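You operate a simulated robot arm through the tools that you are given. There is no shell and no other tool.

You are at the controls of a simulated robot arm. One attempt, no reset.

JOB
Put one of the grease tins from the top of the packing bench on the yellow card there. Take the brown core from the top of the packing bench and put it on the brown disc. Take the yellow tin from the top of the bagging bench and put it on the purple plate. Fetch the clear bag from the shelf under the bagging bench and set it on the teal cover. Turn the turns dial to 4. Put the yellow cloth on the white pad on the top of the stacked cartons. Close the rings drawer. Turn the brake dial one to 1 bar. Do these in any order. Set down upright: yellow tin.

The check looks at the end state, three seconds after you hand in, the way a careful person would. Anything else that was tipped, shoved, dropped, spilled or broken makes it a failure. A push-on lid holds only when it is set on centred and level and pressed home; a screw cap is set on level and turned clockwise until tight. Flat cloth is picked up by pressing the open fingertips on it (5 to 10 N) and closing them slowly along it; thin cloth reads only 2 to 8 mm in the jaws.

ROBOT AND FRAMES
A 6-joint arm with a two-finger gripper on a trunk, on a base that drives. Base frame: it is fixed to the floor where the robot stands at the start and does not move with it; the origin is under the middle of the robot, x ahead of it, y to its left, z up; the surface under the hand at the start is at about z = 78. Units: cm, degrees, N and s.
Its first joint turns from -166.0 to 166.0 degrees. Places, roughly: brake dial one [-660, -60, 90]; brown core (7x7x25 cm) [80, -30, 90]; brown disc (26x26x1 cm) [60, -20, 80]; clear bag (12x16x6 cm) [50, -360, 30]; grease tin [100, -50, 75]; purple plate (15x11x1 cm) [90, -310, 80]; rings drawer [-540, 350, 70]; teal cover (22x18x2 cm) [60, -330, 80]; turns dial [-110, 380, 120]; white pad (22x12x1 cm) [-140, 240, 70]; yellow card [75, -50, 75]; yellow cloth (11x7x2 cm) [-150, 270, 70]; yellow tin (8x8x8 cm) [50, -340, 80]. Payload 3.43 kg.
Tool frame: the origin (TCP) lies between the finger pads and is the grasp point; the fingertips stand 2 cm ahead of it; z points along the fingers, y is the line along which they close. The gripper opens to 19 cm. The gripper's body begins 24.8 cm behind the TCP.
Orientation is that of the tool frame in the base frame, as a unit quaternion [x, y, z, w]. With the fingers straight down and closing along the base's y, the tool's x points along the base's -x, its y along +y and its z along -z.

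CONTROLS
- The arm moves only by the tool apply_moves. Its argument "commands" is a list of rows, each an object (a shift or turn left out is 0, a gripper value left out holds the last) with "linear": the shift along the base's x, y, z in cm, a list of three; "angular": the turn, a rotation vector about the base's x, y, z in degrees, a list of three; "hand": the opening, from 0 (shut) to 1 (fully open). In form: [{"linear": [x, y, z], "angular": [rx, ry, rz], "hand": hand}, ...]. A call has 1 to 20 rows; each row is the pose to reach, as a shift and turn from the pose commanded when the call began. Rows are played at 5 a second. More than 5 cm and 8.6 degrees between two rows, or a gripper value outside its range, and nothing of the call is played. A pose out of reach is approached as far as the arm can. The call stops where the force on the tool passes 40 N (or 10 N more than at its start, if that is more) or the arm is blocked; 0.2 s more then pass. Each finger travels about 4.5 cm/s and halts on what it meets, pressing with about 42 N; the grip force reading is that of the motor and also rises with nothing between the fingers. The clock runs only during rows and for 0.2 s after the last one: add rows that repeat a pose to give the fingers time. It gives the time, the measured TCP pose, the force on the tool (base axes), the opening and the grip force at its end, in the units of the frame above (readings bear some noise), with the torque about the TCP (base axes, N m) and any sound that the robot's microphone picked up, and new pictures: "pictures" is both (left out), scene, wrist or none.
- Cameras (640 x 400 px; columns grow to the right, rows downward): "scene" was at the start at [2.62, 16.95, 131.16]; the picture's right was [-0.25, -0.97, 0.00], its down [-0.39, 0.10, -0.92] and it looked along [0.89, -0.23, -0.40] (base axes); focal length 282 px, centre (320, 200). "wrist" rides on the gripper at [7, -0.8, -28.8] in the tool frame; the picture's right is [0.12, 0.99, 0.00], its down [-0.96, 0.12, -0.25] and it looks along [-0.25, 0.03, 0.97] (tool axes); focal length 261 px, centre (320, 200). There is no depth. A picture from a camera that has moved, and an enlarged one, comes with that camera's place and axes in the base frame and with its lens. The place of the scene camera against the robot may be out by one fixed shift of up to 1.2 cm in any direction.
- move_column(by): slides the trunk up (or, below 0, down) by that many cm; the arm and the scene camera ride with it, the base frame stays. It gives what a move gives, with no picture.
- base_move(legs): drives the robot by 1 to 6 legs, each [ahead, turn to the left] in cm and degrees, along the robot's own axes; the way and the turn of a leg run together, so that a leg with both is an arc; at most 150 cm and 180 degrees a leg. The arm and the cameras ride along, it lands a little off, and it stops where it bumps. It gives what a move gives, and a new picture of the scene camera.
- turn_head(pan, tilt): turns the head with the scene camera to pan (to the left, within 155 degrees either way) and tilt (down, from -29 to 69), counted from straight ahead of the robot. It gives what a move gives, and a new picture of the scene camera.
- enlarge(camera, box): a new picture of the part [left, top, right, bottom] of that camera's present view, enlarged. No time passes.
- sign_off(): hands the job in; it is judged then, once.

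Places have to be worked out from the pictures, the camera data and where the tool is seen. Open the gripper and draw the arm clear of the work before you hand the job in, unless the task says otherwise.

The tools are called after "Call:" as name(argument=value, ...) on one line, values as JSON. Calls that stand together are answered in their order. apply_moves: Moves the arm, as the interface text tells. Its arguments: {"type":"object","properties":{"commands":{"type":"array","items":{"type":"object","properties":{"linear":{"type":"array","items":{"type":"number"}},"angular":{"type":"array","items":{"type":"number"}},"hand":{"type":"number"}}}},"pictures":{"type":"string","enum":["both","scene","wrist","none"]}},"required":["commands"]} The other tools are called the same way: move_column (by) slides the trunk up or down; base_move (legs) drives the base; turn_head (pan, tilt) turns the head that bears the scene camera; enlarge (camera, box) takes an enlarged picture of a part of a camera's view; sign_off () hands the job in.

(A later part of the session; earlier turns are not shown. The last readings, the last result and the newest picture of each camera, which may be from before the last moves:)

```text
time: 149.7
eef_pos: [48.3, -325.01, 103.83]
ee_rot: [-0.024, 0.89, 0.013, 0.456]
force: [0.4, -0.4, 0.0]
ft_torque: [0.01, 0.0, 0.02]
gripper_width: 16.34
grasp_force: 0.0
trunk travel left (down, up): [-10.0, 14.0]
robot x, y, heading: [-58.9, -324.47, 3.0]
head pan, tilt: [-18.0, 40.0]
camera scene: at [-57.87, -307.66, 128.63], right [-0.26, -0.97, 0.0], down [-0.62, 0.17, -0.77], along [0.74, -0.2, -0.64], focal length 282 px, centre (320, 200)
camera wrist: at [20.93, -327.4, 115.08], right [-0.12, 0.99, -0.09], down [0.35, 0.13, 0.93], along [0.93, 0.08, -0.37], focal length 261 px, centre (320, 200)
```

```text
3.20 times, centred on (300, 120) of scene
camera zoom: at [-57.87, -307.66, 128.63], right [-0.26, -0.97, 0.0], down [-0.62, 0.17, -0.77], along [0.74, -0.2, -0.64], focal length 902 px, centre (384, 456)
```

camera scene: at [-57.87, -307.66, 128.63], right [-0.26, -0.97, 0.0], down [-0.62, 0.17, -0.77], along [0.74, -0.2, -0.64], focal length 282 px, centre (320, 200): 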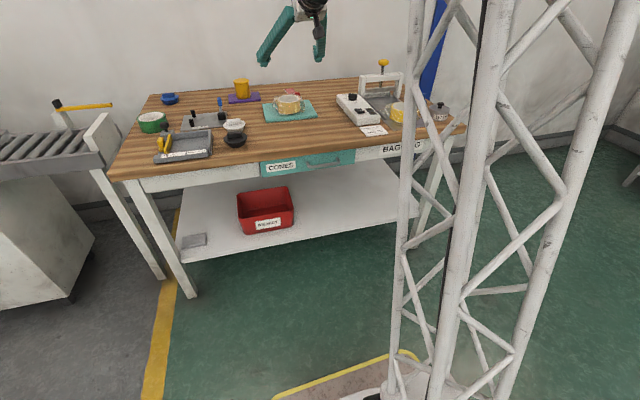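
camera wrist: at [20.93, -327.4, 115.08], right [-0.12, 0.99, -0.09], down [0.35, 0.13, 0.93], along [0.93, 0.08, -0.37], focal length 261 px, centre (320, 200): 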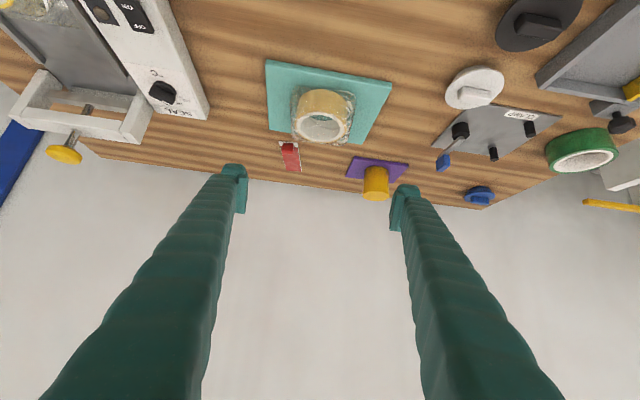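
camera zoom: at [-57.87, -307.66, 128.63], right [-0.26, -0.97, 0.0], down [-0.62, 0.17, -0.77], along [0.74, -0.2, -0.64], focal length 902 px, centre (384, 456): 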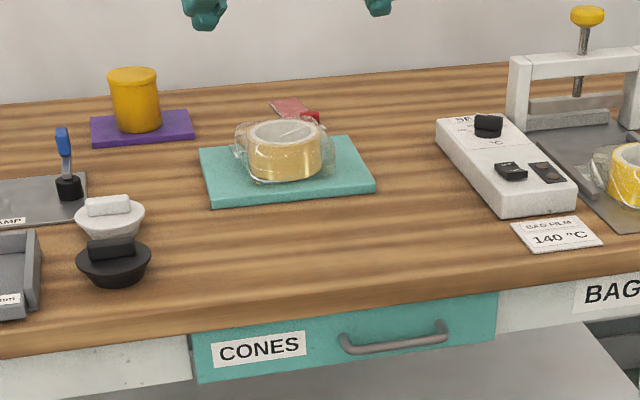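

The bag lies on the teal cover and the bench is in order. I back away 45 cm and then fold the arm into the compact carrying pose with the tool pointing down again.

Call:
base_move(legs=[[-45, 0]])

Call:
apply_moves(commands=[{"linear": [-4, -1.5, 1], "angular": [0, 5, 0], "hand": 0.7}, {"linear": [-8, -3, 2], "angular": [0, 10, 0], "hand": 0.5}, {"linear": [-12, -4.5, 3], "angular": [0, 15, 0]}, {"linear": [-16, -6, 4], "angular": [0, 20, 0]}, {"linear": [-20, -7.5, 5], "angular": [0, 25, 0]}, {"linear": [-24, -9, 6], "angular": [0, 30, 0]}, {"linear": [-28, -10.5, 7], "angular": [0, 35, 0]}, {"linear": [-32, -12, 8], "angular": [0, 40, 0]}, {"linear": [-36, -13.5, 9], "angular": [0, 45, 0]}, {"linear": [-40, -15, 10], "angular": [0, 50, 0]}, {"linear": [-44, -16.5, 10], "angular": [0, 54, 0]}, {"linear": [-48, -17.5, 10], "angular": [0, 54, 0]}, {"linear": [-52, -18, 10], "angular": [0, 54, 0]}])

```text
time: 152.4
eef_pos: [3.9, -327.63, 103.87]
ee_rot: [-0.022, 0.89, 0.012, 0.455]
force: [0.5, -0.1, -0.4]
ft_torque: [0.05, -0.03, 0.01]
gripper_width: 16.35
grasp_force: 0.0
trunk travel left (down, up): [-10.0, 14.0]
robot x, y, heading: [-103.16, -326.55, 2.9]
head pan, tilt: [-18.0, 40.0]
camera scene: at [-102.25, -309.9, 128.63], right [-0.26, -0.96, 0.0], down [-0.62, 0.17, -0.77], along [0.74, -0.2, -0.64], focal length 282 px, centre (320, 200)
```

scene: 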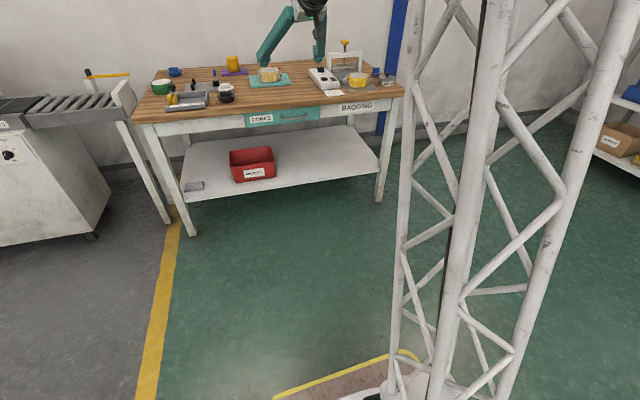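

```text
time: 155.2
eef_pos: [-48.05, -345.75, 113.89]
ee_rot: [-0.015, 1.0, 0.021, 0.002]
force: [-0.4, -0.4, -0.4]
ft_torque: [0.05, 0.22, 0.04]
gripper_width: 9.51
grasp_force: 0.0
trunk travel left (down, up): [-10.0, 14.0]
robot x, y, heading: [-103.18, -326.79, 2.9]
head pan, tilt: [-18.0, 40.0]
camera scene: at [-102.19, -309.9, 128.64], right [-0.26, -0.96, 0.0], down [-0.62, 0.17, -0.77], along [0.74, -0.2, -0.64], focal length 282 px, centre (320, 200)
camera wrist: at [-55.14, -347.94, 142.69], right [-0.15, 0.99, 0.04], down [0.96, 0.13, 0.26], along [0.25, 0.08, -0.97], focal length 261 px, centre (320, 200)
```

scene: 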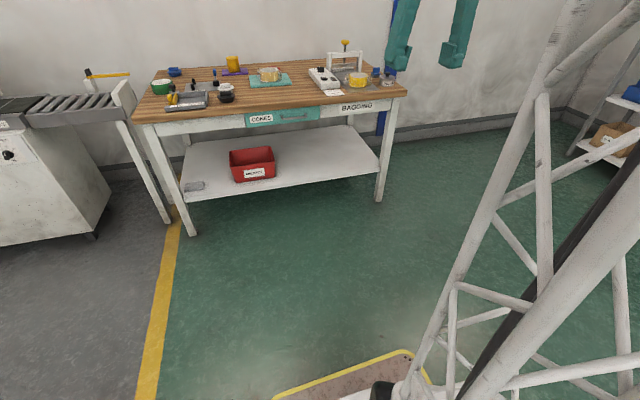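
wrist: 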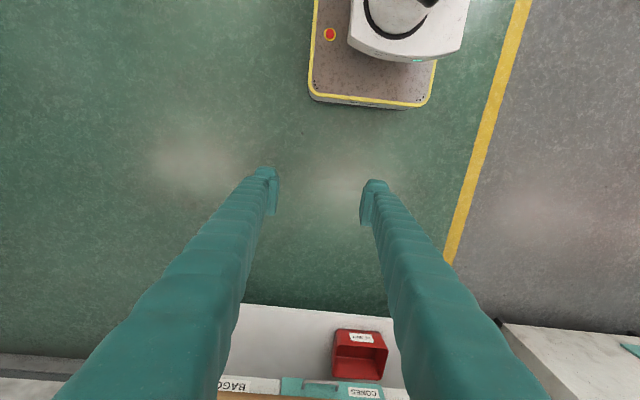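

Arm folded. Next is the far side of the room: I drive to x≈-38, turn to face +y and go along the aisle toward the wrapping turntable area.

Call:
base_move(legs=[[62, 0], [0, 87], [150, 0], [150, 0], [130, 0]])

Call:
turn_head(pan=20, tilt=20)

```text
time: 182.9
eef_pos: [-37.41, 164.1, 114.06]
ee_rot: [0.719, -0.695, -0.017, 0.013]
force: [-0.2, 0.0, -0.7]
ft_torque: [0.02, -0.02, 0.0]
gripper_width: 9.49
grasp_force: 0.1
trunk travel left (down, up): [-10.0, 14.0]
robot x, y, heading: [-55.92, 108.97, 92.9]
head pan, tilt: [-18.0, 40.0]
camera scene: at [-73.93, 109.47, 128.63], right [0.97, -0.26, 0.0], down [-0.17, -0.62, -0.77], along [0.2, 0.74, -0.64], focal length 282 px, centre (320, 200)
```

scene: 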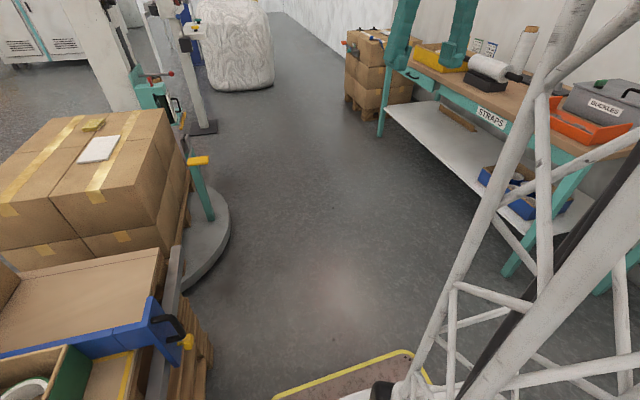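

```text
time: 184.0
eef_pos: [-37.43, 164.11, 113.93]
ee_rot: [0.718, -0.696, -0.016, 0.014]
force: [0.4, 0.4, -0.6]
ft_torque: [0.01, 0.01, -0.01]
gripper_width: 9.5
grasp_force: 0.1
trunk travel left (down, up): [-10.0, 14.0]
robot x, y, heading: [-56.11, 108.81, 92.8]
head pan, tilt: [20.0, 20.0]
camera scene: at [-79.76, 109.83, 131.77], right [0.92, 0.39, 0.0], down [0.13, -0.32, -0.94], along [-0.37, 0.86, -0.34], focal length 282 px, centre (320, 200)
```

scene: 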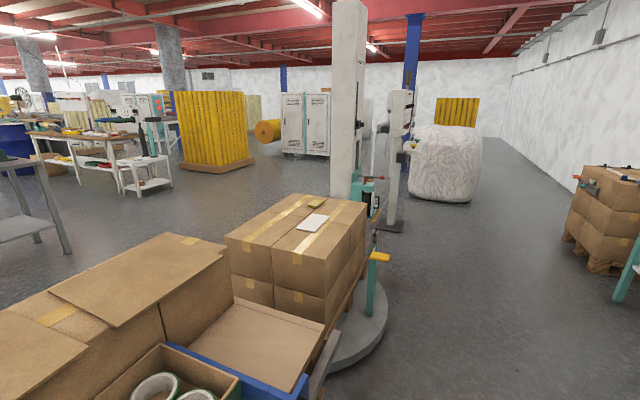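

I see the wrapped-carton stack with a white pad and a yellow cloth on top. I zoom in there and on the control post behind it.

Call:
enlarge(camera="scene", box=[220, 170, 420, 330])

Call:
enlarge(camera="scene", box=[320, 60, 460, 240])

```text
2.50 times, centred on (320, 250) of scene
camera zoom: at [-79.76, 109.83, 131.77], right [0.92, 0.39, 0.0], down [0.13, -0.32, -0.94], along [-0.37, 0.86, -0.34], focal length 705 px, centre (320, 75)
```

zoom: 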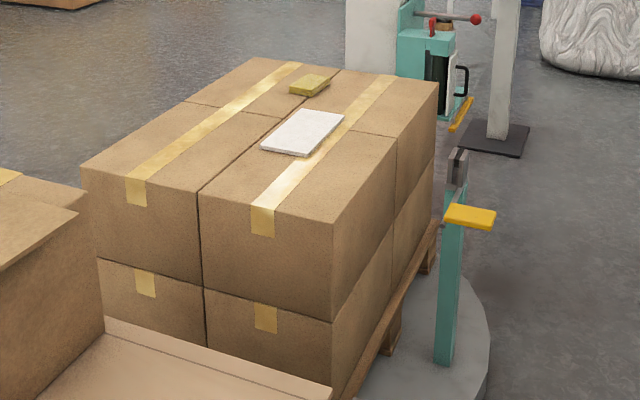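

```text
2.22 times, centred on (390, 150) of scene
camera zoom: at [-79.76, 109.83, 131.77], right [0.92, 0.39, 0.0], down [0.13, -0.32, -0.94], along [-0.37, 0.86, -0.34], focal length 627 px, centre (164, 311)
```

zoom: 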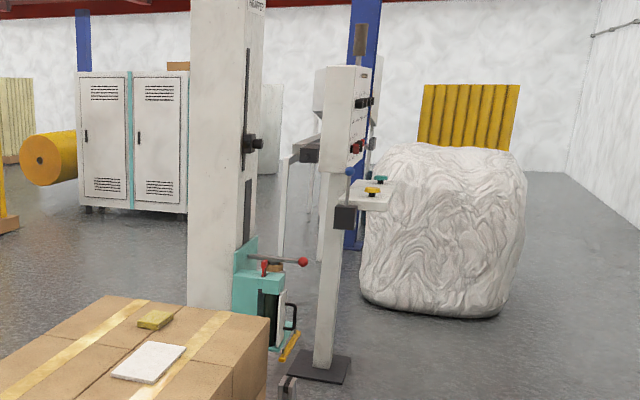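

Judged: carton top at z≈70 spanning x -168..-116, y 202..272; white pad about (-134, 231), cloth about (-144, 257). I drive up to (-42, 243) beside the turntable and then turn to face it.

Call:
base_move(legs=[[0, -8.8], [135, 0], [0, 96]])

Call:
turn_head(pan=0, tilt=35)

```text
time: 195.8
eef_pos: [-98.7, 264.14, 114.03]
ee_rot: [1.0, 0.009, -0.002, 0.021]
force: [-0.5, 0.6, -0.6]
ft_torque: [-0.02, 0.05, 0.0]
gripper_width: 9.49
grasp_force: 0.1
trunk travel left (down, up): [-10.0, 14.0]
robot x, y, heading: [-43.64, 244.32, -177.8]
head pan, tilt: [20.0, 20.0]
camera scene: at [-45.91, 220.82, 131.78], right [-0.38, 0.93, 0.0], down [0.32, 0.13, -0.94], along [-0.87, -0.36, -0.34], focal length 282 px, centre (320, 200)
```

scene: 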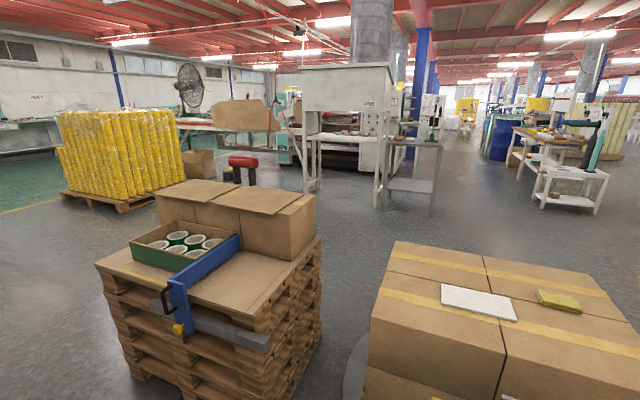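

```text
time: 196.6
eef_pos: [-98.61, 264.22, 114.02]
ee_rot: [1.0, 0.009, -0.003, 0.021]
force: [-0.6, 0.4, 0.0]
ft_torque: [-0.04, -0.01, -0.03]
gripper_width: 9.51
grasp_force: 0.1
trunk travel left (down, up): [-10.0, 14.0]
robot x, y, heading: [-43.54, 244.42, -177.8]
head pan, tilt: [0.0, 35.0]
camera scene: at [-46.09, 223.99, 129.39], right [-0.04, 1.0, 0.0], down [0.57, 0.02, -0.82], along [-0.82, -0.03, -0.57], focal length 282 px, centre (320, 200)
```

scene: 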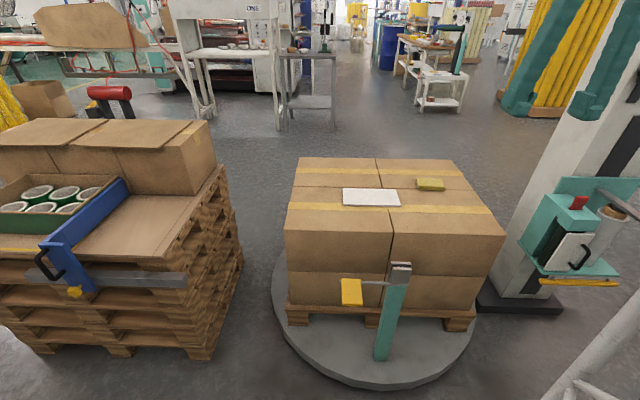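

Triangulating both views: carton top z≈65.3, white pad at (-138.7, 240.6), cloth at (-148, 266, top 67.3). I need to be closer: the turntable edge is near x≈-95, so I drive 14 cm ahead.

Call:
base_move(legs=[[14, -2.0]])

```text
time: 197.9
eef_pos: [-111.93, 265.68, 114.07]
ee_rot: [1.0, -0.007, -0.003, 0.021]
force: [0.1, -0.5, 0.0]
ft_torque: [-0.01, 0.04, 0.0]
gripper_width: 9.49
grasp_force: 0.0
trunk travel left (down, up): [-10.0, 14.0]
robot x, y, heading: [-57.62, 244.54, -179.6]
head pan, tilt: [0.0, 35.0]
camera scene: at [-60.77, 223.76, 129.39], right [-0.01, 1.0, 0.0], down [0.57, 0.0, -0.82], along [-0.82, 0.0, -0.57], focal length 282 px, centre (320, 200)
```

scene: 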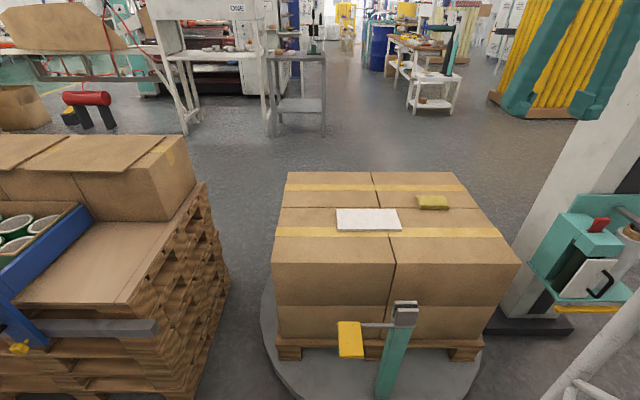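

I level the tool and bring the hand over the cloth, opening set to about 8 cm, staying at z≈100 for a look.

Call:
apply_moves(commands=[{"linear": [-4, 0, 0], "angular": [1.2, 0, 0.4], "hand": 0.45}, {"linear": [-8.5, 0, -1], "angular": [2.4, -0.3, 0.8], "hand": 0.42}, {"linear": [-13, 0, -3], "angular": [2.4, -0.3, 0.8]}, {"linear": [-17.5, 0, -5], "angular": [2.4, -0.3, 0.8]}, {"linear": [-22, 0, -7], "angular": [2.4, -0.3, 0.8]}, {"linear": [-26.5, 0, -9], "angular": [2.4, -0.3, 0.8]}, {"linear": [-31, 0, -11], "angular": [2.4, -0.3, 0.8]}, {"linear": [-35.5, 0.3, -13], "angular": [2.4, -0.3, 0.8]}, {"linear": [-36, 0.3, -14], "angular": [2.4, -0.3, 0.8]}, {"linear": [-36, 0.3, -14], "angular": [2.4, -0.3, 0.8]}])

```text
time: 200.1
eef_pos: [-147.88, 265.91, 100.12]
ee_rot: [1.0, -0.001, 0.0, 0.001]
force: [-0.6, -0.3, -0.8]
ft_torque: [0.0, 0.0, 0.01]
gripper_width: 7.96
grasp_force: 0.0
trunk travel left (down, up): [-10.0, 14.0]
robot x, y, heading: [-57.77, 244.22, -179.8]
head pan, tilt: [0.0, 35.0]
camera scene: at [-60.79, 223.77, 129.39], right [-0.01, 1.0, 0.0], down [0.57, 0.0, -0.82], along [-0.82, 0.0, -0.57], focal length 282 px, centre (320, 200)
camera wrist: at [-140.93, 266.73, 128.9], right [0.12, -0.99, 0.0], down [-0.96, -0.11, 0.25], along [-0.25, -0.03, -0.97], focal length 261 px, centre (320, 200)
```

scene: 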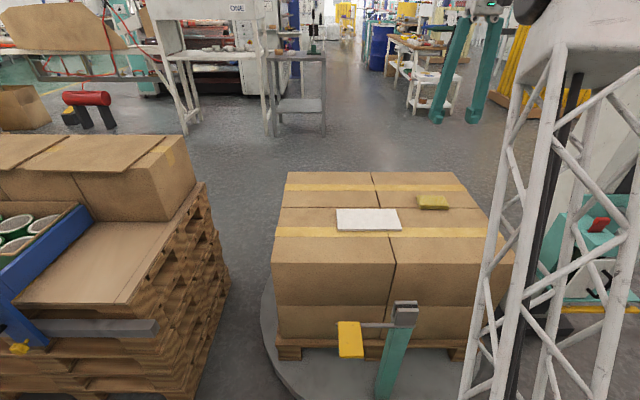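
wrist: 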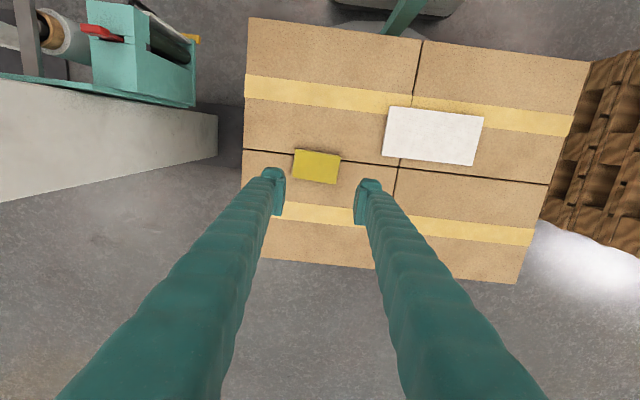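

The cloth is right under the hand at (-148.4, 266.5). I narrow the fingers to about 6 cm so both tips land on it and descend to just above it.

Call:
apply_moves(commands=[{"linear": [-0.4, 0.5, -5], "hand": 0.32}, {"linear": [-0.4, 0.5, -10], "hand": 0.32}, {"linear": [-0.4, 0.5, -15], "hand": 0.32}, {"linear": [-0.4, 0.5, -20], "hand": 0.32}, {"linear": [-0.4, 0.5, -24], "hand": 0.32}, {"linear": [-0.4, 0.5, -27], "hand": 0.32}, {"linear": [-0.4, 0.5, -29], "hand": 0.32}, {"linear": [-0.4, 0.5, -29], "hand": 0.32}])

```text
refused: row 1 steps farther than a row can; nothing moved
```

Row one was a hair too long; I repeat with smaller steps.

Call:
apply_moves(commands=[{"linear": [-0.2, 0.3, -4.5], "hand": 0.32}, {"linear": [-0.4, 0.5, -9], "hand": 0.32}, {"linear": [-0.4, 0.5, -13.5], "hand": 0.32}, {"linear": [-0.4, 0.5, -18], "hand": 0.32}, {"linear": [-0.4, 0.5, -22.5], "hand": 0.32}, {"linear": [-0.4, 0.5, -26.5], "hand": 0.32}, {"linear": [-0.4, 0.5, -29], "hand": 0.32}, {"linear": [-0.4, 0.5, -29], "hand": 0.32}])

Call:
enlarge(camera="wrist", box=[220, 100, 420, 250])

```text
time: 201.9
eef_pos: [-148.38, 266.73, 71.03]
ee_rot: [1.0, -0.001, 0.0, 0.0]
force: [-0.3, -0.4, -0.3]
ft_torque: [0.0, -0.01, -0.02]
gripper_width: 6.09
grasp_force: 0.0
trunk travel left (down, up): [-10.0, 14.0]
robot x, y, heading: [-57.51, 244.42, -179.7]
head pan, tilt: [0.0, 35.0]
camera scene: at [-60.79, 223.77, 129.39], right [-0.01, 1.0, 0.0], down [0.57, 0.0, -0.82], along [-0.82, 0.0, -0.57], focal length 282 px, centre (320, 200)
camera wrist: at [-141.4, 267.46, 99.79], right [0.12, -0.99, 0.0], down [-0.96, -0.11, 0.25], along [-0.25, -0.03, -0.97], focal length 261 px, centre (320, 200)
```

scene: 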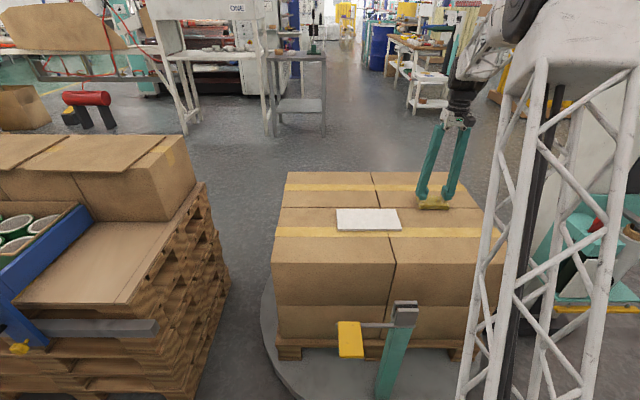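
wrist: 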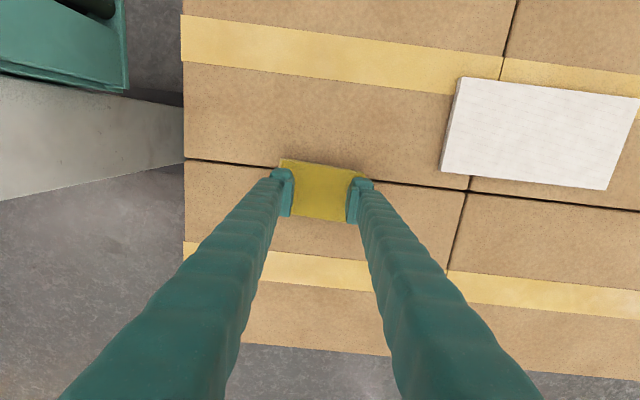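

```text
2.67 times, centred on (320, 175) of wrist
camera zoom: at [-141.4, 267.46, 99.79], right [0.12, -0.99, 0.0], down [-0.96, -0.11, 0.25], along [-0.25, -0.03, -0.97], focal length 695 px, centre (320, 267)
```

zoom: 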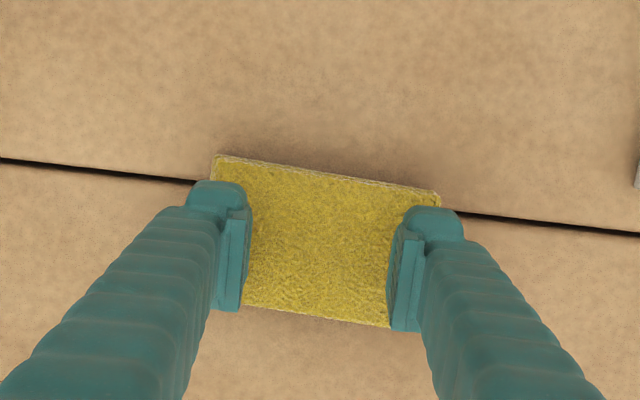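

Both tips are over the cloth. I press down in small steps, watching the force.

Call:
apply_moves(commands=[{"linear": [0, 0, -0.6]}, {"linear": [0, 0, -1.0]}, {"linear": [0, 0, -1.3]}, {"linear": [0, 0, -1.3]}], pictures="none")

```text
time: 202.9
eef_pos: [-148.3, 266.53, 69.73]
ee_rot: [1.0, 0.0, 0.0, 0.0]
force: [0.9, 1.2, 8.9]
ft_torque: [-0.02, -0.01, 0.0]
gripper_width: 6.07
grasp_force: 0.0
trunk travel left (down, up): [-10.0, 14.0]
robot x, y, heading: [-57.66, 244.45, -179.7]
head pan, tilt: [0.0, 35.0]
```

The press is at 8.9 N. Now I close slowly along the cloth while holding the press.

Call:
apply_moves(commands=[{"hand": 0.3}, {"hand": 0.28}, {"hand": 0.26}, {"hand": 0.24}, {"hand": 0.22}, {"hand": 0.2}, {"hand": 0.18}, {"hand": 0.16}, {"hand": 0.14}, {"hand": 0.12}, {"hand": 0.1}, {"hand": 0.08}, {"hand": 0.06}, {"hand": 0.04}, {"hand": 0.02}, {"hand": 0.0}, {"hand": 0.0}, {"hand": 0.0}])

Call:
enlarge(camera="wrist", box=[220, 100, 420, 250])

```text
time: 206.7
eef_pos: [-148.27, 266.55, 69.7]
ee_rot: [1.0, -0.001, 0.0, -0.001]
force: [0.1, -0.9, 18.2]
ft_torque: [-0.01, 0.01, 0.01]
gripper_width: 0.58
grasp_force: 34.9
trunk travel left (down, up): [-10.0, 14.0]
robot x, y, heading: [-57.45, 244.45, -179.5]
head pan, tilt: [0.0, 35.0]
camera scene: at [-60.73, 223.75, 129.39], right [-0.01, 1.0, 0.0], down [0.57, 0.0, -0.82], along [-0.82, 0.0, -0.57], focal length 282 px, centre (320, 200)
camera wrist: at [-141.32, 267.29, 98.54], right [0.12, -0.99, 0.0], down [-0.96, -0.11, 0.25], along [-0.25, -0.03, -0.97], focal length 261 px, centre (320, 200)
```

scene: 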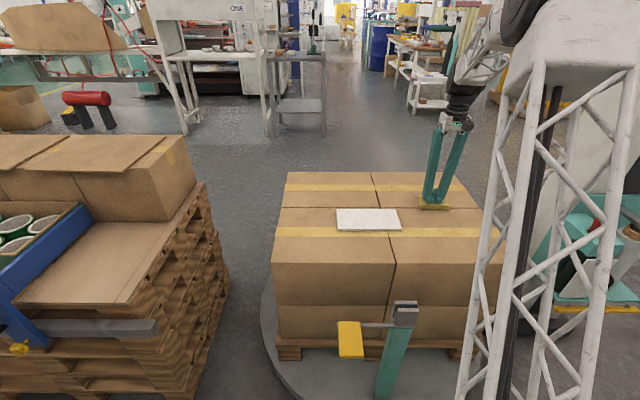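
wrist: 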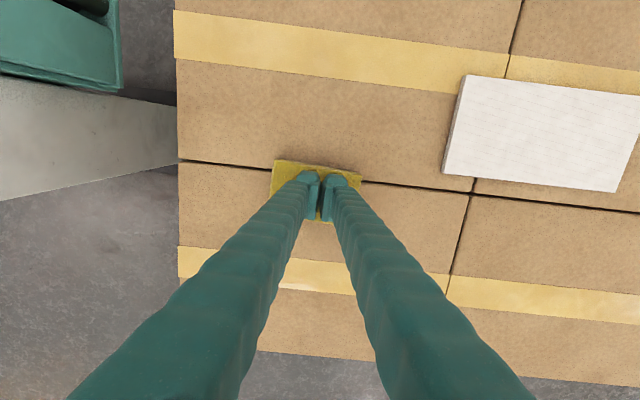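

```text
2.67 times, centred on (320, 175) of wrist
camera zoom: at [-141.32, 267.29, 98.54], right [0.12, -0.99, 0.0], down [-0.96, -0.11, 0.25], along [-0.25, -0.03, -0.97], focal length 695 px, centre (320, 267)
```

zoom: 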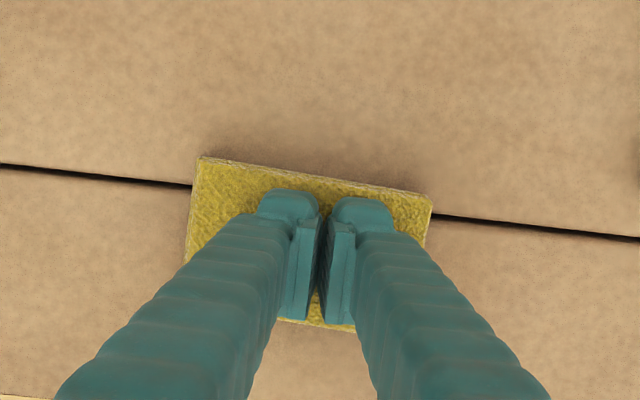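

The jaws read 5.8 mm with 35 N — cloth pinched. I lift gently and check that it comes along.

Call:
apply_moves(commands=[{"linear": [0, 0, 0.5]}, {"linear": [0, 0, 1.5]}, {"linear": [0, 0, 3]}, {"linear": [0, 0, 5]}, {"linear": [0, 0, 5]}])

Call:
enlarge(camera="scene", box=[360, 120, 520, 240])

```text
time: 207.9
eef_pos: [-148.33, 266.57, 74.61]
ee_rot: [1.0, -0.001, 0.0, 0.0]
force: [0.1, -1.0, 0.5]
ft_torque: [0.0, -0.03, 0.0]
gripper_width: 0.0
grasp_force: 34.2
trunk travel left (down, up): [-10.0, 14.0]
robot x, y, heading: [-57.58, 244.43, -179.7]
head pan, tilt: [0.0, 35.0]
camera scene: at [-60.79, 223.76, 129.39], right [-0.01, 1.0, 0.0], down [0.57, 0.0, -0.82], along [-0.82, 0.0, -0.57], focal length 282 px, centre (320, 200)
camera wrist: at [-141.37, 267.28, 103.5], right [0.12, -0.99, 0.0], down [-0.96, -0.11, 0.25], along [-0.25, -0.03, -0.97], focal length 261 px, centre (320, 200)
```

scene: 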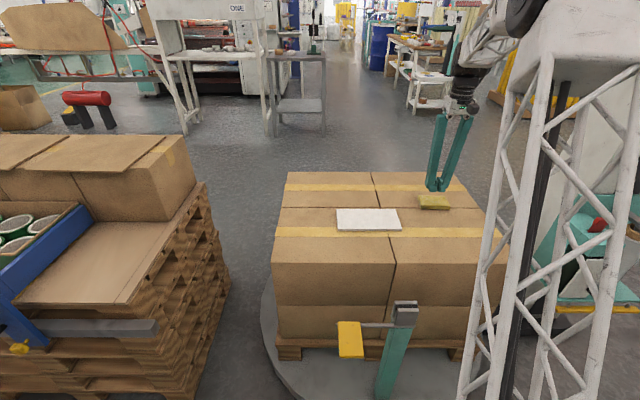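
wrist: 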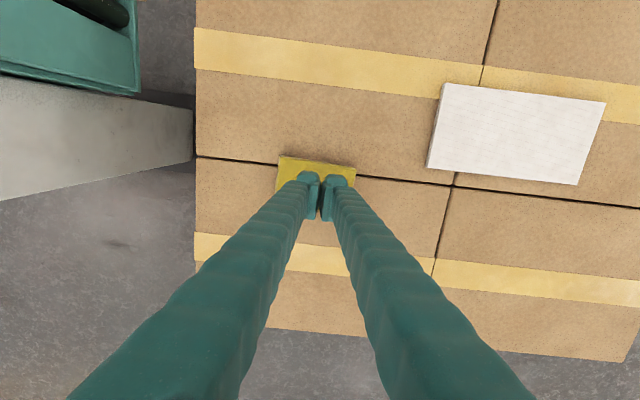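

```text
3.33 times, centred on (440, 180) of scene
camera zoom: at [-60.79, 223.76, 129.39], right [-0.01, 1.0, 0.0], down [0.57, 0.0, -0.82], along [-0.82, 0.0, -0.57], focal length 940 px, centre (-80, 267)
```

zoom: 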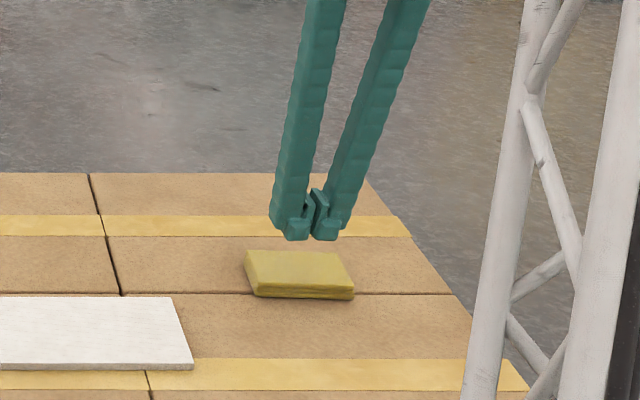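

The cloth stayed behind: it is a folded, fairly thick (2 cm) piece. I'll grip it by its ends instead: open to 14 cm and straddle it, tips just above the carton.

Call:
apply_moves(commands=[{"linear": [0, 0, 1], "hand": 0.2}, {"linear": [0, 0, 1], "hand": 0.4}, {"linear": [0, 0, 1], "hand": 0.6}, {"linear": [0, 0, 1], "hand": 0.75}, {"linear": [0, 0, 1], "hand": 0.75}, {"linear": [0, 0, 1], "hand": 0.75}, {"linear": [0, 0, 1], "hand": 0.75}], pictures="wrist")

Call:
enlarge(camera="wrist", box=[220, 100, 420, 250])

```text
time: 209.5
eef_pos: [-148.31, 266.52, 75.8]
ee_rot: [1.0, 0.0, 0.001, 0.0]
force: [-0.5, 0.2, 0.0]
ft_torque: [-0.02, -0.01, 0.01]
gripper_width: 13.83
grasp_force: 0.1
trunk travel left (down, up): [-10.0, 14.0]
robot x, y, heading: [-57.49, 243.86, -179.6]
head pan, tilt: [0.0, 35.0]
camera wrist: at [-141.38, 267.19, 104.53], right [0.12, -0.99, 0.0], down [-0.96, -0.11, 0.25], along [-0.25, -0.03, -0.97], focal length 261 px, centre (320, 200)
```

wrist: 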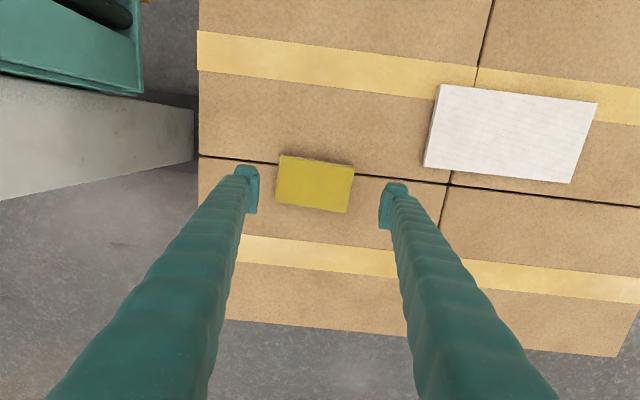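

```text
2.67 times, centred on (320, 175) of wrist
camera zoom: at [-141.38, 267.19, 104.53], right [0.12, -0.99, 0.0], down [-0.96, -0.11, 0.25], along [-0.25, -0.03, -0.97], focal length 695 px, centre (320, 267)
```

zoom: 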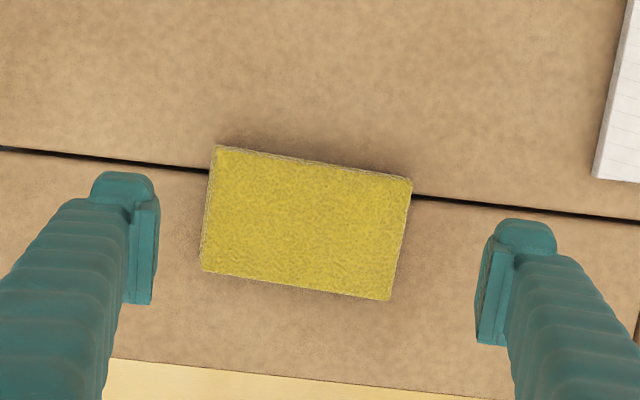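

The cloth lies flat and intact at (-148.4, 267.0). I centre and lower so the tips are just above the carton on either side of it.

Call:
apply_moves(commands=[{"linear": [-0.1, 0.5, -3]}, {"linear": [-0.1, 0.5, -5.5]}, {"linear": [-0.1, 0.5, -7]}, {"linear": [-0.1, 0.5, -7.4]}, {"linear": [-0.1, 0.5, -7.4]}], pictures="wrist")

```text
time: 210.7
eef_pos: [-148.57, 267.0, 68.19]
ee_rot: [1.0, -0.001, 0.0, 0.0]
force: [0.9, 0.1, -0.9]
ft_torque: [0.0, 0.02, 0.0]
gripper_width: 14.21
grasp_force: 0.1
trunk travel left (down, up): [-10.0, 14.0]
robot x, y, heading: [-57.46, 243.7, -179.6]
head pan, tilt: [0.0, 35.0]
camera wrist: at [-141.44, 267.76, 97.08], right [0.12, -0.99, 0.0], down [-0.96, -0.11, 0.25], along [-0.25, -0.03, -0.97], focal length 261 px, centre (320, 200)
```

wrist: 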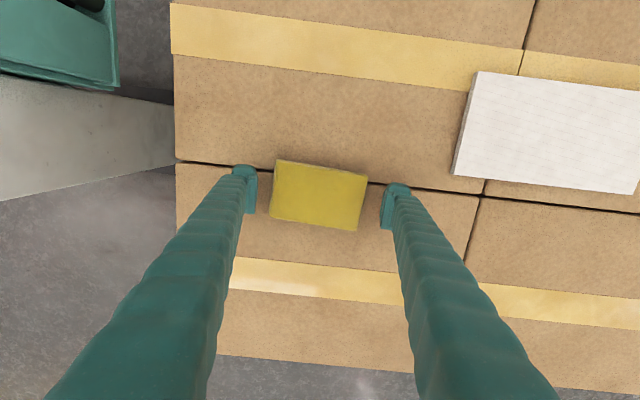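

Centred. I lower 0.3 cm more and close gently onto its ends.

Call:
apply_moves(commands=[{"linear": [0, 0, -0.3]}, {"linear": [0, 0, -0.3], "hand": 0.7}, {"linear": [0, 0, -0.3], "hand": 0.66}, {"linear": [0, 0, -0.3], "hand": 0.62}, {"linear": [0, 0, -0.3], "hand": 0.59}, {"linear": [0, 0, -0.3], "hand": 0.56}, {"linear": [0, 0, -0.3], "hand": 0.53}, {"linear": [0, 0, -0.3], "hand": 0.5}, {"linear": [0, 0, -0.3], "hand": 0.5}], pictures="wrist")

```text
time: 212.7
eef_pos: [-148.48, 266.87, 68.05]
ee_rot: [1.0, -0.001, -0.001, 0.0]
force: [-0.2, -0.5, 1.5]
ft_torque: [-0.04, -0.02, -0.08]
gripper_width: 10.87
grasp_force: 41.7
trunk travel left (down, up): [-10.0, 14.0]
robot x, y, heading: [-57.59, 244.36, -179.9]
head pan, tilt: [0.0, 35.0]
camera wrist: at [-141.47, 267.73, 96.84], right [0.12, -0.99, 0.0], down [-0.96, -0.11, 0.25], along [-0.25, -0.03, -0.97], focal length 261 px, centre (320, 200)
```

wrist: 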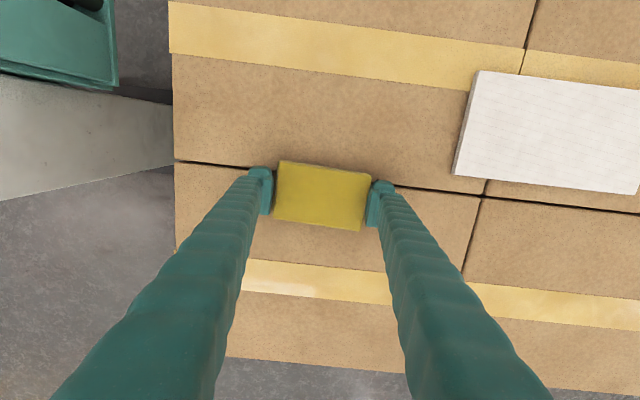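

Held at 10.9 cm with 42 N, so it is stiff enough. I lift it slowly and check.

Call:
apply_moves(commands=[{"linear": [0, 0, 0.5]}, {"linear": [0, 0, 1.5]}, {"linear": [0, 0, 3]}, {"linear": [0, 0, 5]}, {"linear": [0, 0, 8]}, {"linear": [0, 0, 8]}])

```text
time: 214.1
eef_pos: [-148.57, 266.97, 76.08]
ee_rot: [1.0, -0.001, 0.0, 0.0]
force: [0.3, 0.8, 0.0]
ft_torque: [-0.02, 0.0, 0.04]
gripper_width: 10.82
grasp_force: 42.3
trunk travel left (down, up): [-10.0, 14.0]
robot x, y, heading: [-57.76, 244.31, -179.8]
head pan, tilt: [0.0, 35.0]
camera scene: at [-60.79, 223.77, 129.39], right [-0.01, 1.0, 0.0], down [0.57, 0.0, -0.82], along [-0.82, 0.0, -0.57], focal length 282 px, centre (320, 200)
camera wrist: at [-141.57, 267.74, 104.95], right [0.12, -0.99, 0.0], down [-0.96, -0.11, 0.25], along [-0.25, -0.03, -0.97], focal length 261 px, centre (320, 200)
```

scene: 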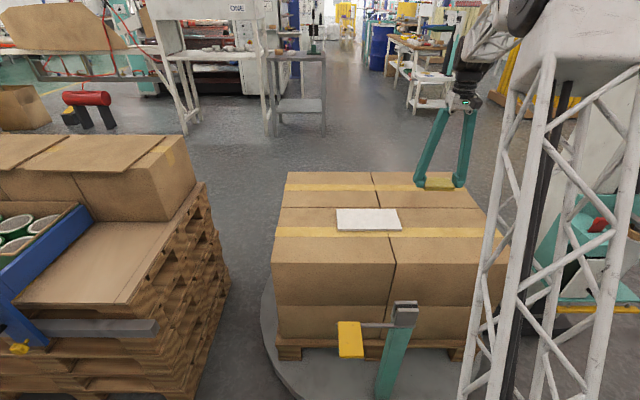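
wrist: 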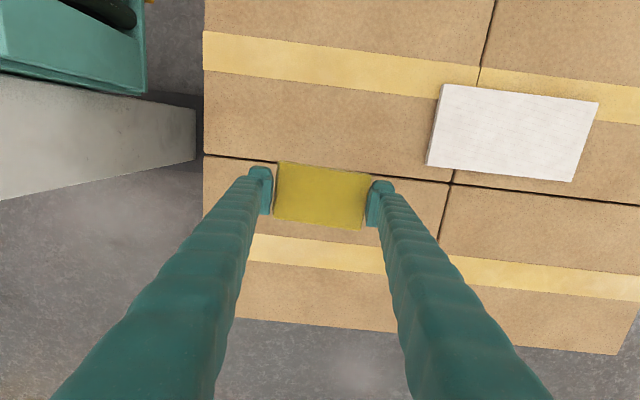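

The cloth is in hand. I carry it over to the pad centre at (-138.3, 240.6).

Call:
apply_moves(commands=[{"linear": [1.7, -4.4, 0]}, {"linear": [3.4, -8.8, 0]}, {"linear": [5.1, -13.2, 0]}, {"linear": [6.8, -17.6, 0]}, {"linear": [8.5, -22, 0]}, {"linear": [10.2, -26.3, 0]}, {"linear": [10.2, -26.3, 0]}])

```text
time: 215.7
eef_pos: [-138.26, 240.41, 75.93]
ee_rot: [1.0, -0.001, 0.0, 0.0]
force: [-0.3, 0.1, -0.1]
ft_torque: [-0.01, 0.01, 0.01]
gripper_width: 10.85
grasp_force: 42.9
trunk travel left (down, up): [-10.0, 14.0]
robot x, y, heading: [-57.89, 244.54, -179.4]
head pan, tilt: [0.0, 35.0]
camera scene: at [-60.79, 223.75, 129.39], right [-0.01, 1.0, 0.0], down [0.57, 0.0, -0.82], along [-0.82, 0.0, -0.57], focal length 282 px, centre (320, 200)
camera wrist: at [-131.37, 241.24, 104.71], right [0.12, -0.99, 0.0], down [-0.96, -0.11, 0.25], along [-0.25, -0.03, -0.97], focal length 261 px, centre (320, 200)
```

scene: 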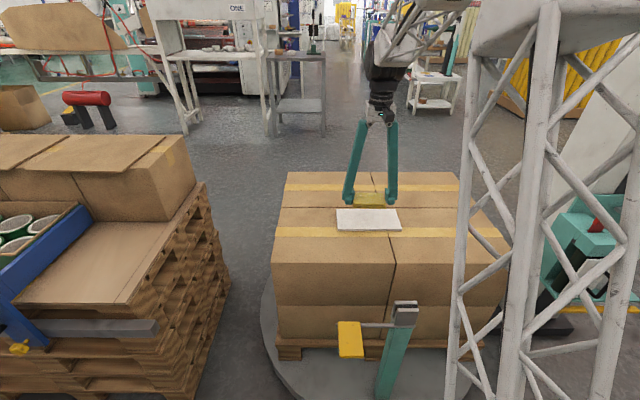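
wrist: 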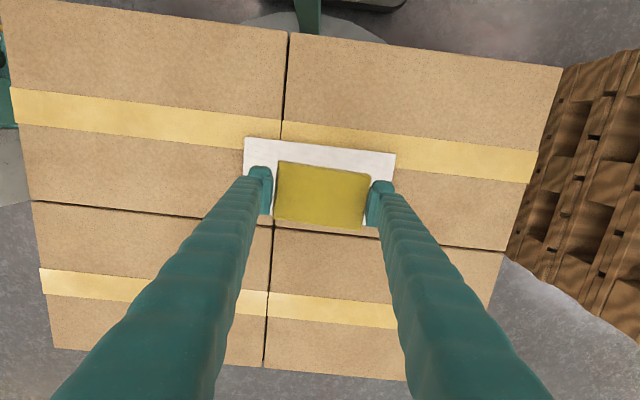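

The cloth is over the pad. I lower it, with 0.5 cm correction in x, to just above.

Call:
apply_moves(commands=[{"linear": [-0.5, 0.2, -3]}, {"linear": [-0.5, 0.2, -5.5]}, {"linear": [-0.5, 0.2, -6.5]}, {"linear": [-0.5, 0.2, -6.8]}, {"linear": [-0.5, 0.2, -6.8]}], pictures="wrist")

```text
time: 216.9
eef_pos: [-138.79, 240.88, 69.0]
ee_rot: [1.0, -0.001, 0.0, 0.0]
force: [0.3, 1.1, -0.6]
ft_torque: [0.01, 0.01, -0.02]
gripper_width: 10.82
grasp_force: 41.9
trunk travel left (down, up): [-10.0, 14.0]
robot x, y, heading: [-57.68, 244.35, -179.8]
head pan, tilt: [0.0, 35.0]
camera wrist: at [-131.82, 241.66, 97.9], right [0.12, -0.99, 0.0], down [-0.96, -0.11, 0.25], along [-0.25, -0.03, -0.97], focal length 261 px, centre (320, 200)
```

wrist: 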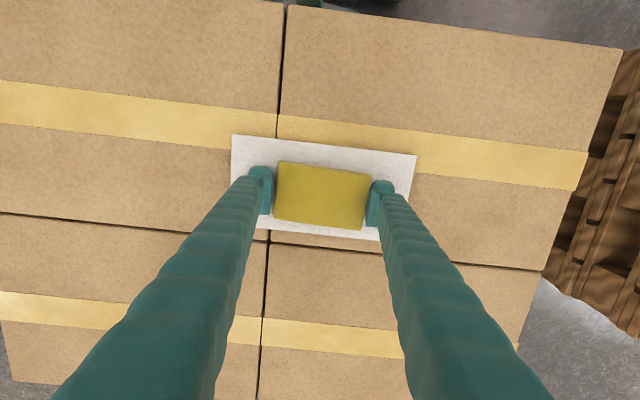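

The cloth is centred over the pad with no contact yet; I lower a few millimetres more.

Call:
apply_moves(commands=[{"linear": [0, 0, -0.2]}, {"linear": [0, 0, -0.4]}, {"linear": [0, 0, -0.4]}], pictures="none")

```text
time: 217.7
eef_pos: [-138.86, 240.95, 68.91]
ee_rot: [1.0, -0.001, -0.001, 0.0]
force: [1.6, 0.9, 28.4]
ft_torque: [-0.01, -0.14, -0.08]
gripper_width: 10.83
grasp_force: 41.8
trunk travel left (down, up): [-10.0, 14.0]
robot x, y, heading: [-57.32, 243.99, -179.6]
head pan, tilt: [0.0, 35.0]
```

Contact (28 N). I relax 0.3 cm, open the fingers to let the cloth rest on the pad, and rise.

Call:
apply_moves(commands=[{"linear": [0, 0, 0.25]}, {"linear": [0, 0, 0.25], "hand": 0.62}, {"linear": [0, 0, 0.25], "hand": 0.66}, {"linear": [0, 0, 0.25], "hand": 0.7}, {"linear": [0, 0, 0.25], "hand": 0.7}, {"linear": [0, 0, 3]}, {"linear": [0, 0, 7]}, {"linear": [0, 0, 11]}, {"linear": [0, 0, 15.5]}, {"linear": [0, 0, 20]}, {"linear": [0, 0, 24.5]}, {"linear": [0, 0, 29]}, {"linear": [0, 0, 33]}])

Call:
enlarge(camera="scene", box=[270, 140, 520, 300])

```text
time: 220.5
eef_pos: [-138.49, 240.81, 101.62]
ee_rot: [1.0, -0.001, 0.001, 0.0]
force: [0.0, 0.7, -0.5]
ft_torque: [-0.02, -0.09, 0.02]
gripper_width: 13.3
grasp_force: 0.1
trunk travel left (down, up): [-10.0, 14.0]
robot x, y, heading: [-57.89, 244.05, -179.4]
head pan, tilt: [0.0, 35.0]
camera scene: at [-60.8, 223.75, 129.38], right [-0.01, 1.0, 0.0], down [0.57, 0.0, -0.82], along [-0.82, 0.0, -0.57], focal length 282 px, centre (320, 200)
camera wrist: at [-131.53, 241.58, 130.48], right [0.12, -0.99, 0.0], down [-0.96, -0.11, 0.25], along [-0.24, -0.03, -0.97], focal length 261 px, centre (320, 200)
```

scene: 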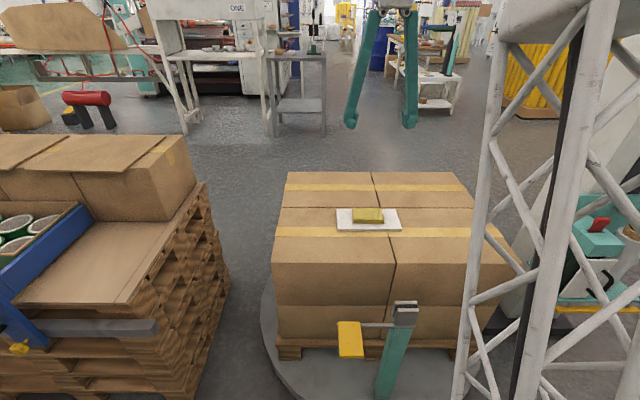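
wrist: 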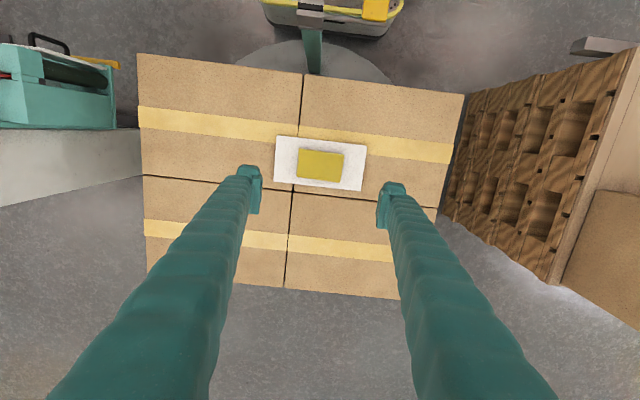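

```text
2.50 times, centred on (395, 220) of scene
camera zoom: at [-60.8, 223.75, 129.38], right [-0.01, 1.0, 0.0], down [0.57, 0.0, -0.82], along [-0.82, 0.0, -0.57], focal length 705 px, centre (132, 150)
```

zoom: 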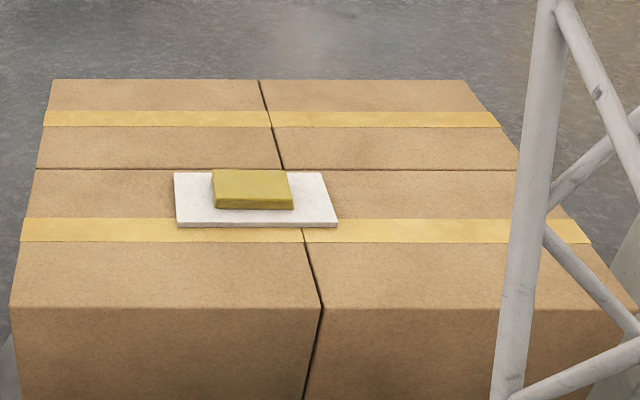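

The cloth lies on the pad. I retract the arm to the carrying pose (over the aisle side), back away, and then look toward the control post with the turns dial.

Call:
apply_moves(commands=[{"linear": [3, 2.5, 2]}, {"linear": [6.5, 5, 4]}, {"linear": [10, 8, 5]}, {"linear": [13.5, 11, 6]}, {"linear": [17, 14, 7]}, {"linear": [20.5, 17, 8]}, {"linear": [24, 20, 9]}, {"linear": [27, 23, 10]}, {"linear": [29.5, 25.5, 11]}, {"linear": [29.5, 25.5, 11]}], pictures="none")

Call:
base_move(legs=[[-25, 0]])

Call:
turn_head(pan=-55, tilt=10)

```text
time: 222.7
eef_pos: [-109.17, 266.53, 112.74]
ee_rot: [1.0, 0.0, 0.0, 0.0]
force: [0.2, 0.0, 0.8]
ft_torque: [0.06, 0.01, -0.03]
gripper_width: 13.28
grasp_force: 0.1
trunk travel left (down, up): [-10.0, 14.0]
robot x, y, heading: [-58.03, 244.61, -179.8]
head pan, tilt: [0.0, 35.0]
```

```text
time: 224.5
eef_pos: [-84.49, 266.43, 112.73]
ee_rot: [1.0, 0.002, 0.001, 0.0]
force: [-0.5, -0.2, 0.1]
ft_torque: [0.01, -0.01, 0.03]
gripper_width: 13.32
grasp_force: 0.1
trunk travel left (down, up): [-10.0, 14.0]
robot x, y, heading: [-33.05, 244.68, -179.5]
head pan, tilt: [0.0, 35.0]
camera scene: at [-35.9, 223.96, 129.39], right [-0.01, 1.0, 0.0], down [0.57, 0.01, -0.82], along [-0.82, -0.01, -0.57], focal length 282 px, centre (320, 200)
```

scene: 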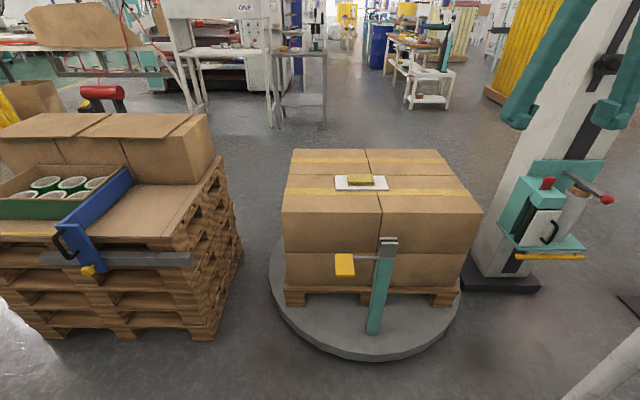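

```text
time: 225.8
eef_pos: [-84.42, 266.34, 112.76]
ee_rot: [1.0, 0.002, 0.0, 0.0]
force: [0.7, 0.0, -0.6]
ft_torque: [-0.02, 0.04, 0.03]
gripper_width: 13.29
grasp_force: 0.1
trunk travel left (down, up): [-10.0, 14.0]
robot x, y, heading: [-33.05, 244.23, -179.2]
head pan, tilt: [-55.0, 10.0]
camera scene: at [-32.51, 231.61, 133.4], right [0.81, 0.58, 0.0], down [0.1, -0.14, -0.98], along [-0.57, 0.8, -0.17], focal length 282 px, centre (320, 200)
```

scene: 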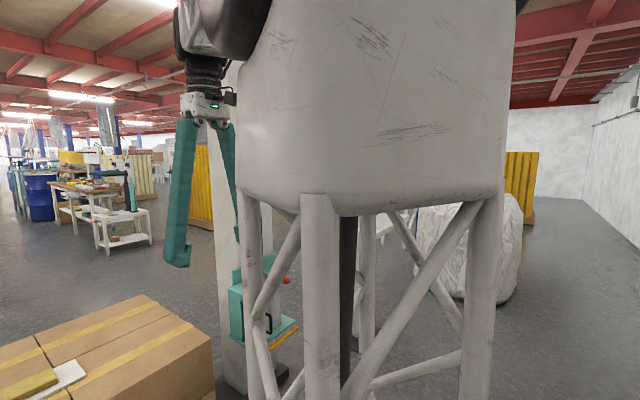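

The arm blocks that view. I turn to face +y and drive up beside the control post, then face it.

Call:
base_move(legs=[[0, -90], [125, 0]])

Call:
turn_head(pan=75, tilt=10)

```text
time: 236.0
eef_pos: [-17.15, 421.9, 112.68]
ee_rot: [0.717, -0.697, 0.0, 0.001]
force: [0.1, 0.2, 0.0]
ft_torque: [0.01, 0.01, -0.01]
gripper_width: 13.29
grasp_force: 0.1
trunk travel left (down, up): [-10.0, 14.0]
robot x, y, heading: [-37.33, 369.71, 92.1]
head pan, tilt: [-55.0, 10.0]
camera scene: at [-50.38, 368.16, 133.4], right [0.6, -0.8, 0.0], down [-0.14, -0.1, -0.98], along [0.79, 0.59, -0.17], focal length 282 px, centre (320, 200)
```

scene: 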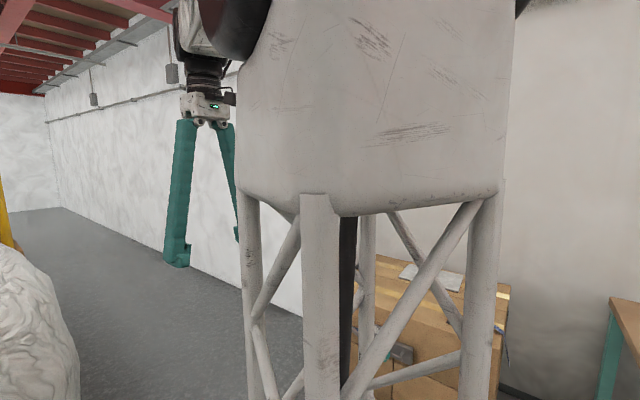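

```text
time: 238.1
eef_pos: [-17.05, 421.87, 112.64]
ee_rot: [0.717, -0.697, 0.0, 0.0]
force: [-0.2, -1.0, -0.1]
ft_torque: [-0.03, 0.0, 0.05]
gripper_width: 13.31
grasp_force: 0.0
trunk travel left (down, up): [-10.0, 14.0]
robot x, y, heading: [-37.74, 369.94, 92.3]
head pan, tilt: [75.0, 10.0]
camera scene: at [-66.87, 364.68, 133.4], right [0.23, 0.97, 0.0], down [0.17, -0.04, -0.98], along [-0.96, 0.22, -0.17], focal length 282 px, centre (320, 200)
```

scene: 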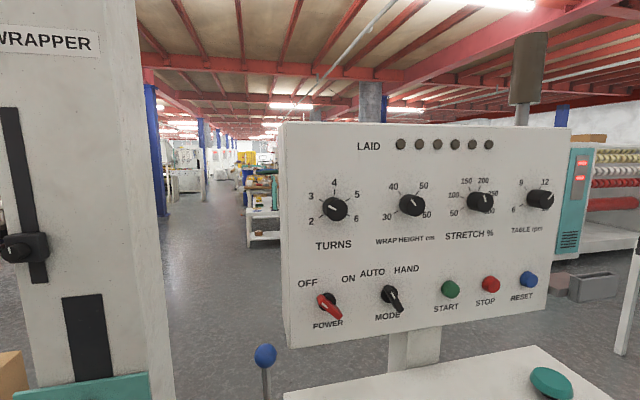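

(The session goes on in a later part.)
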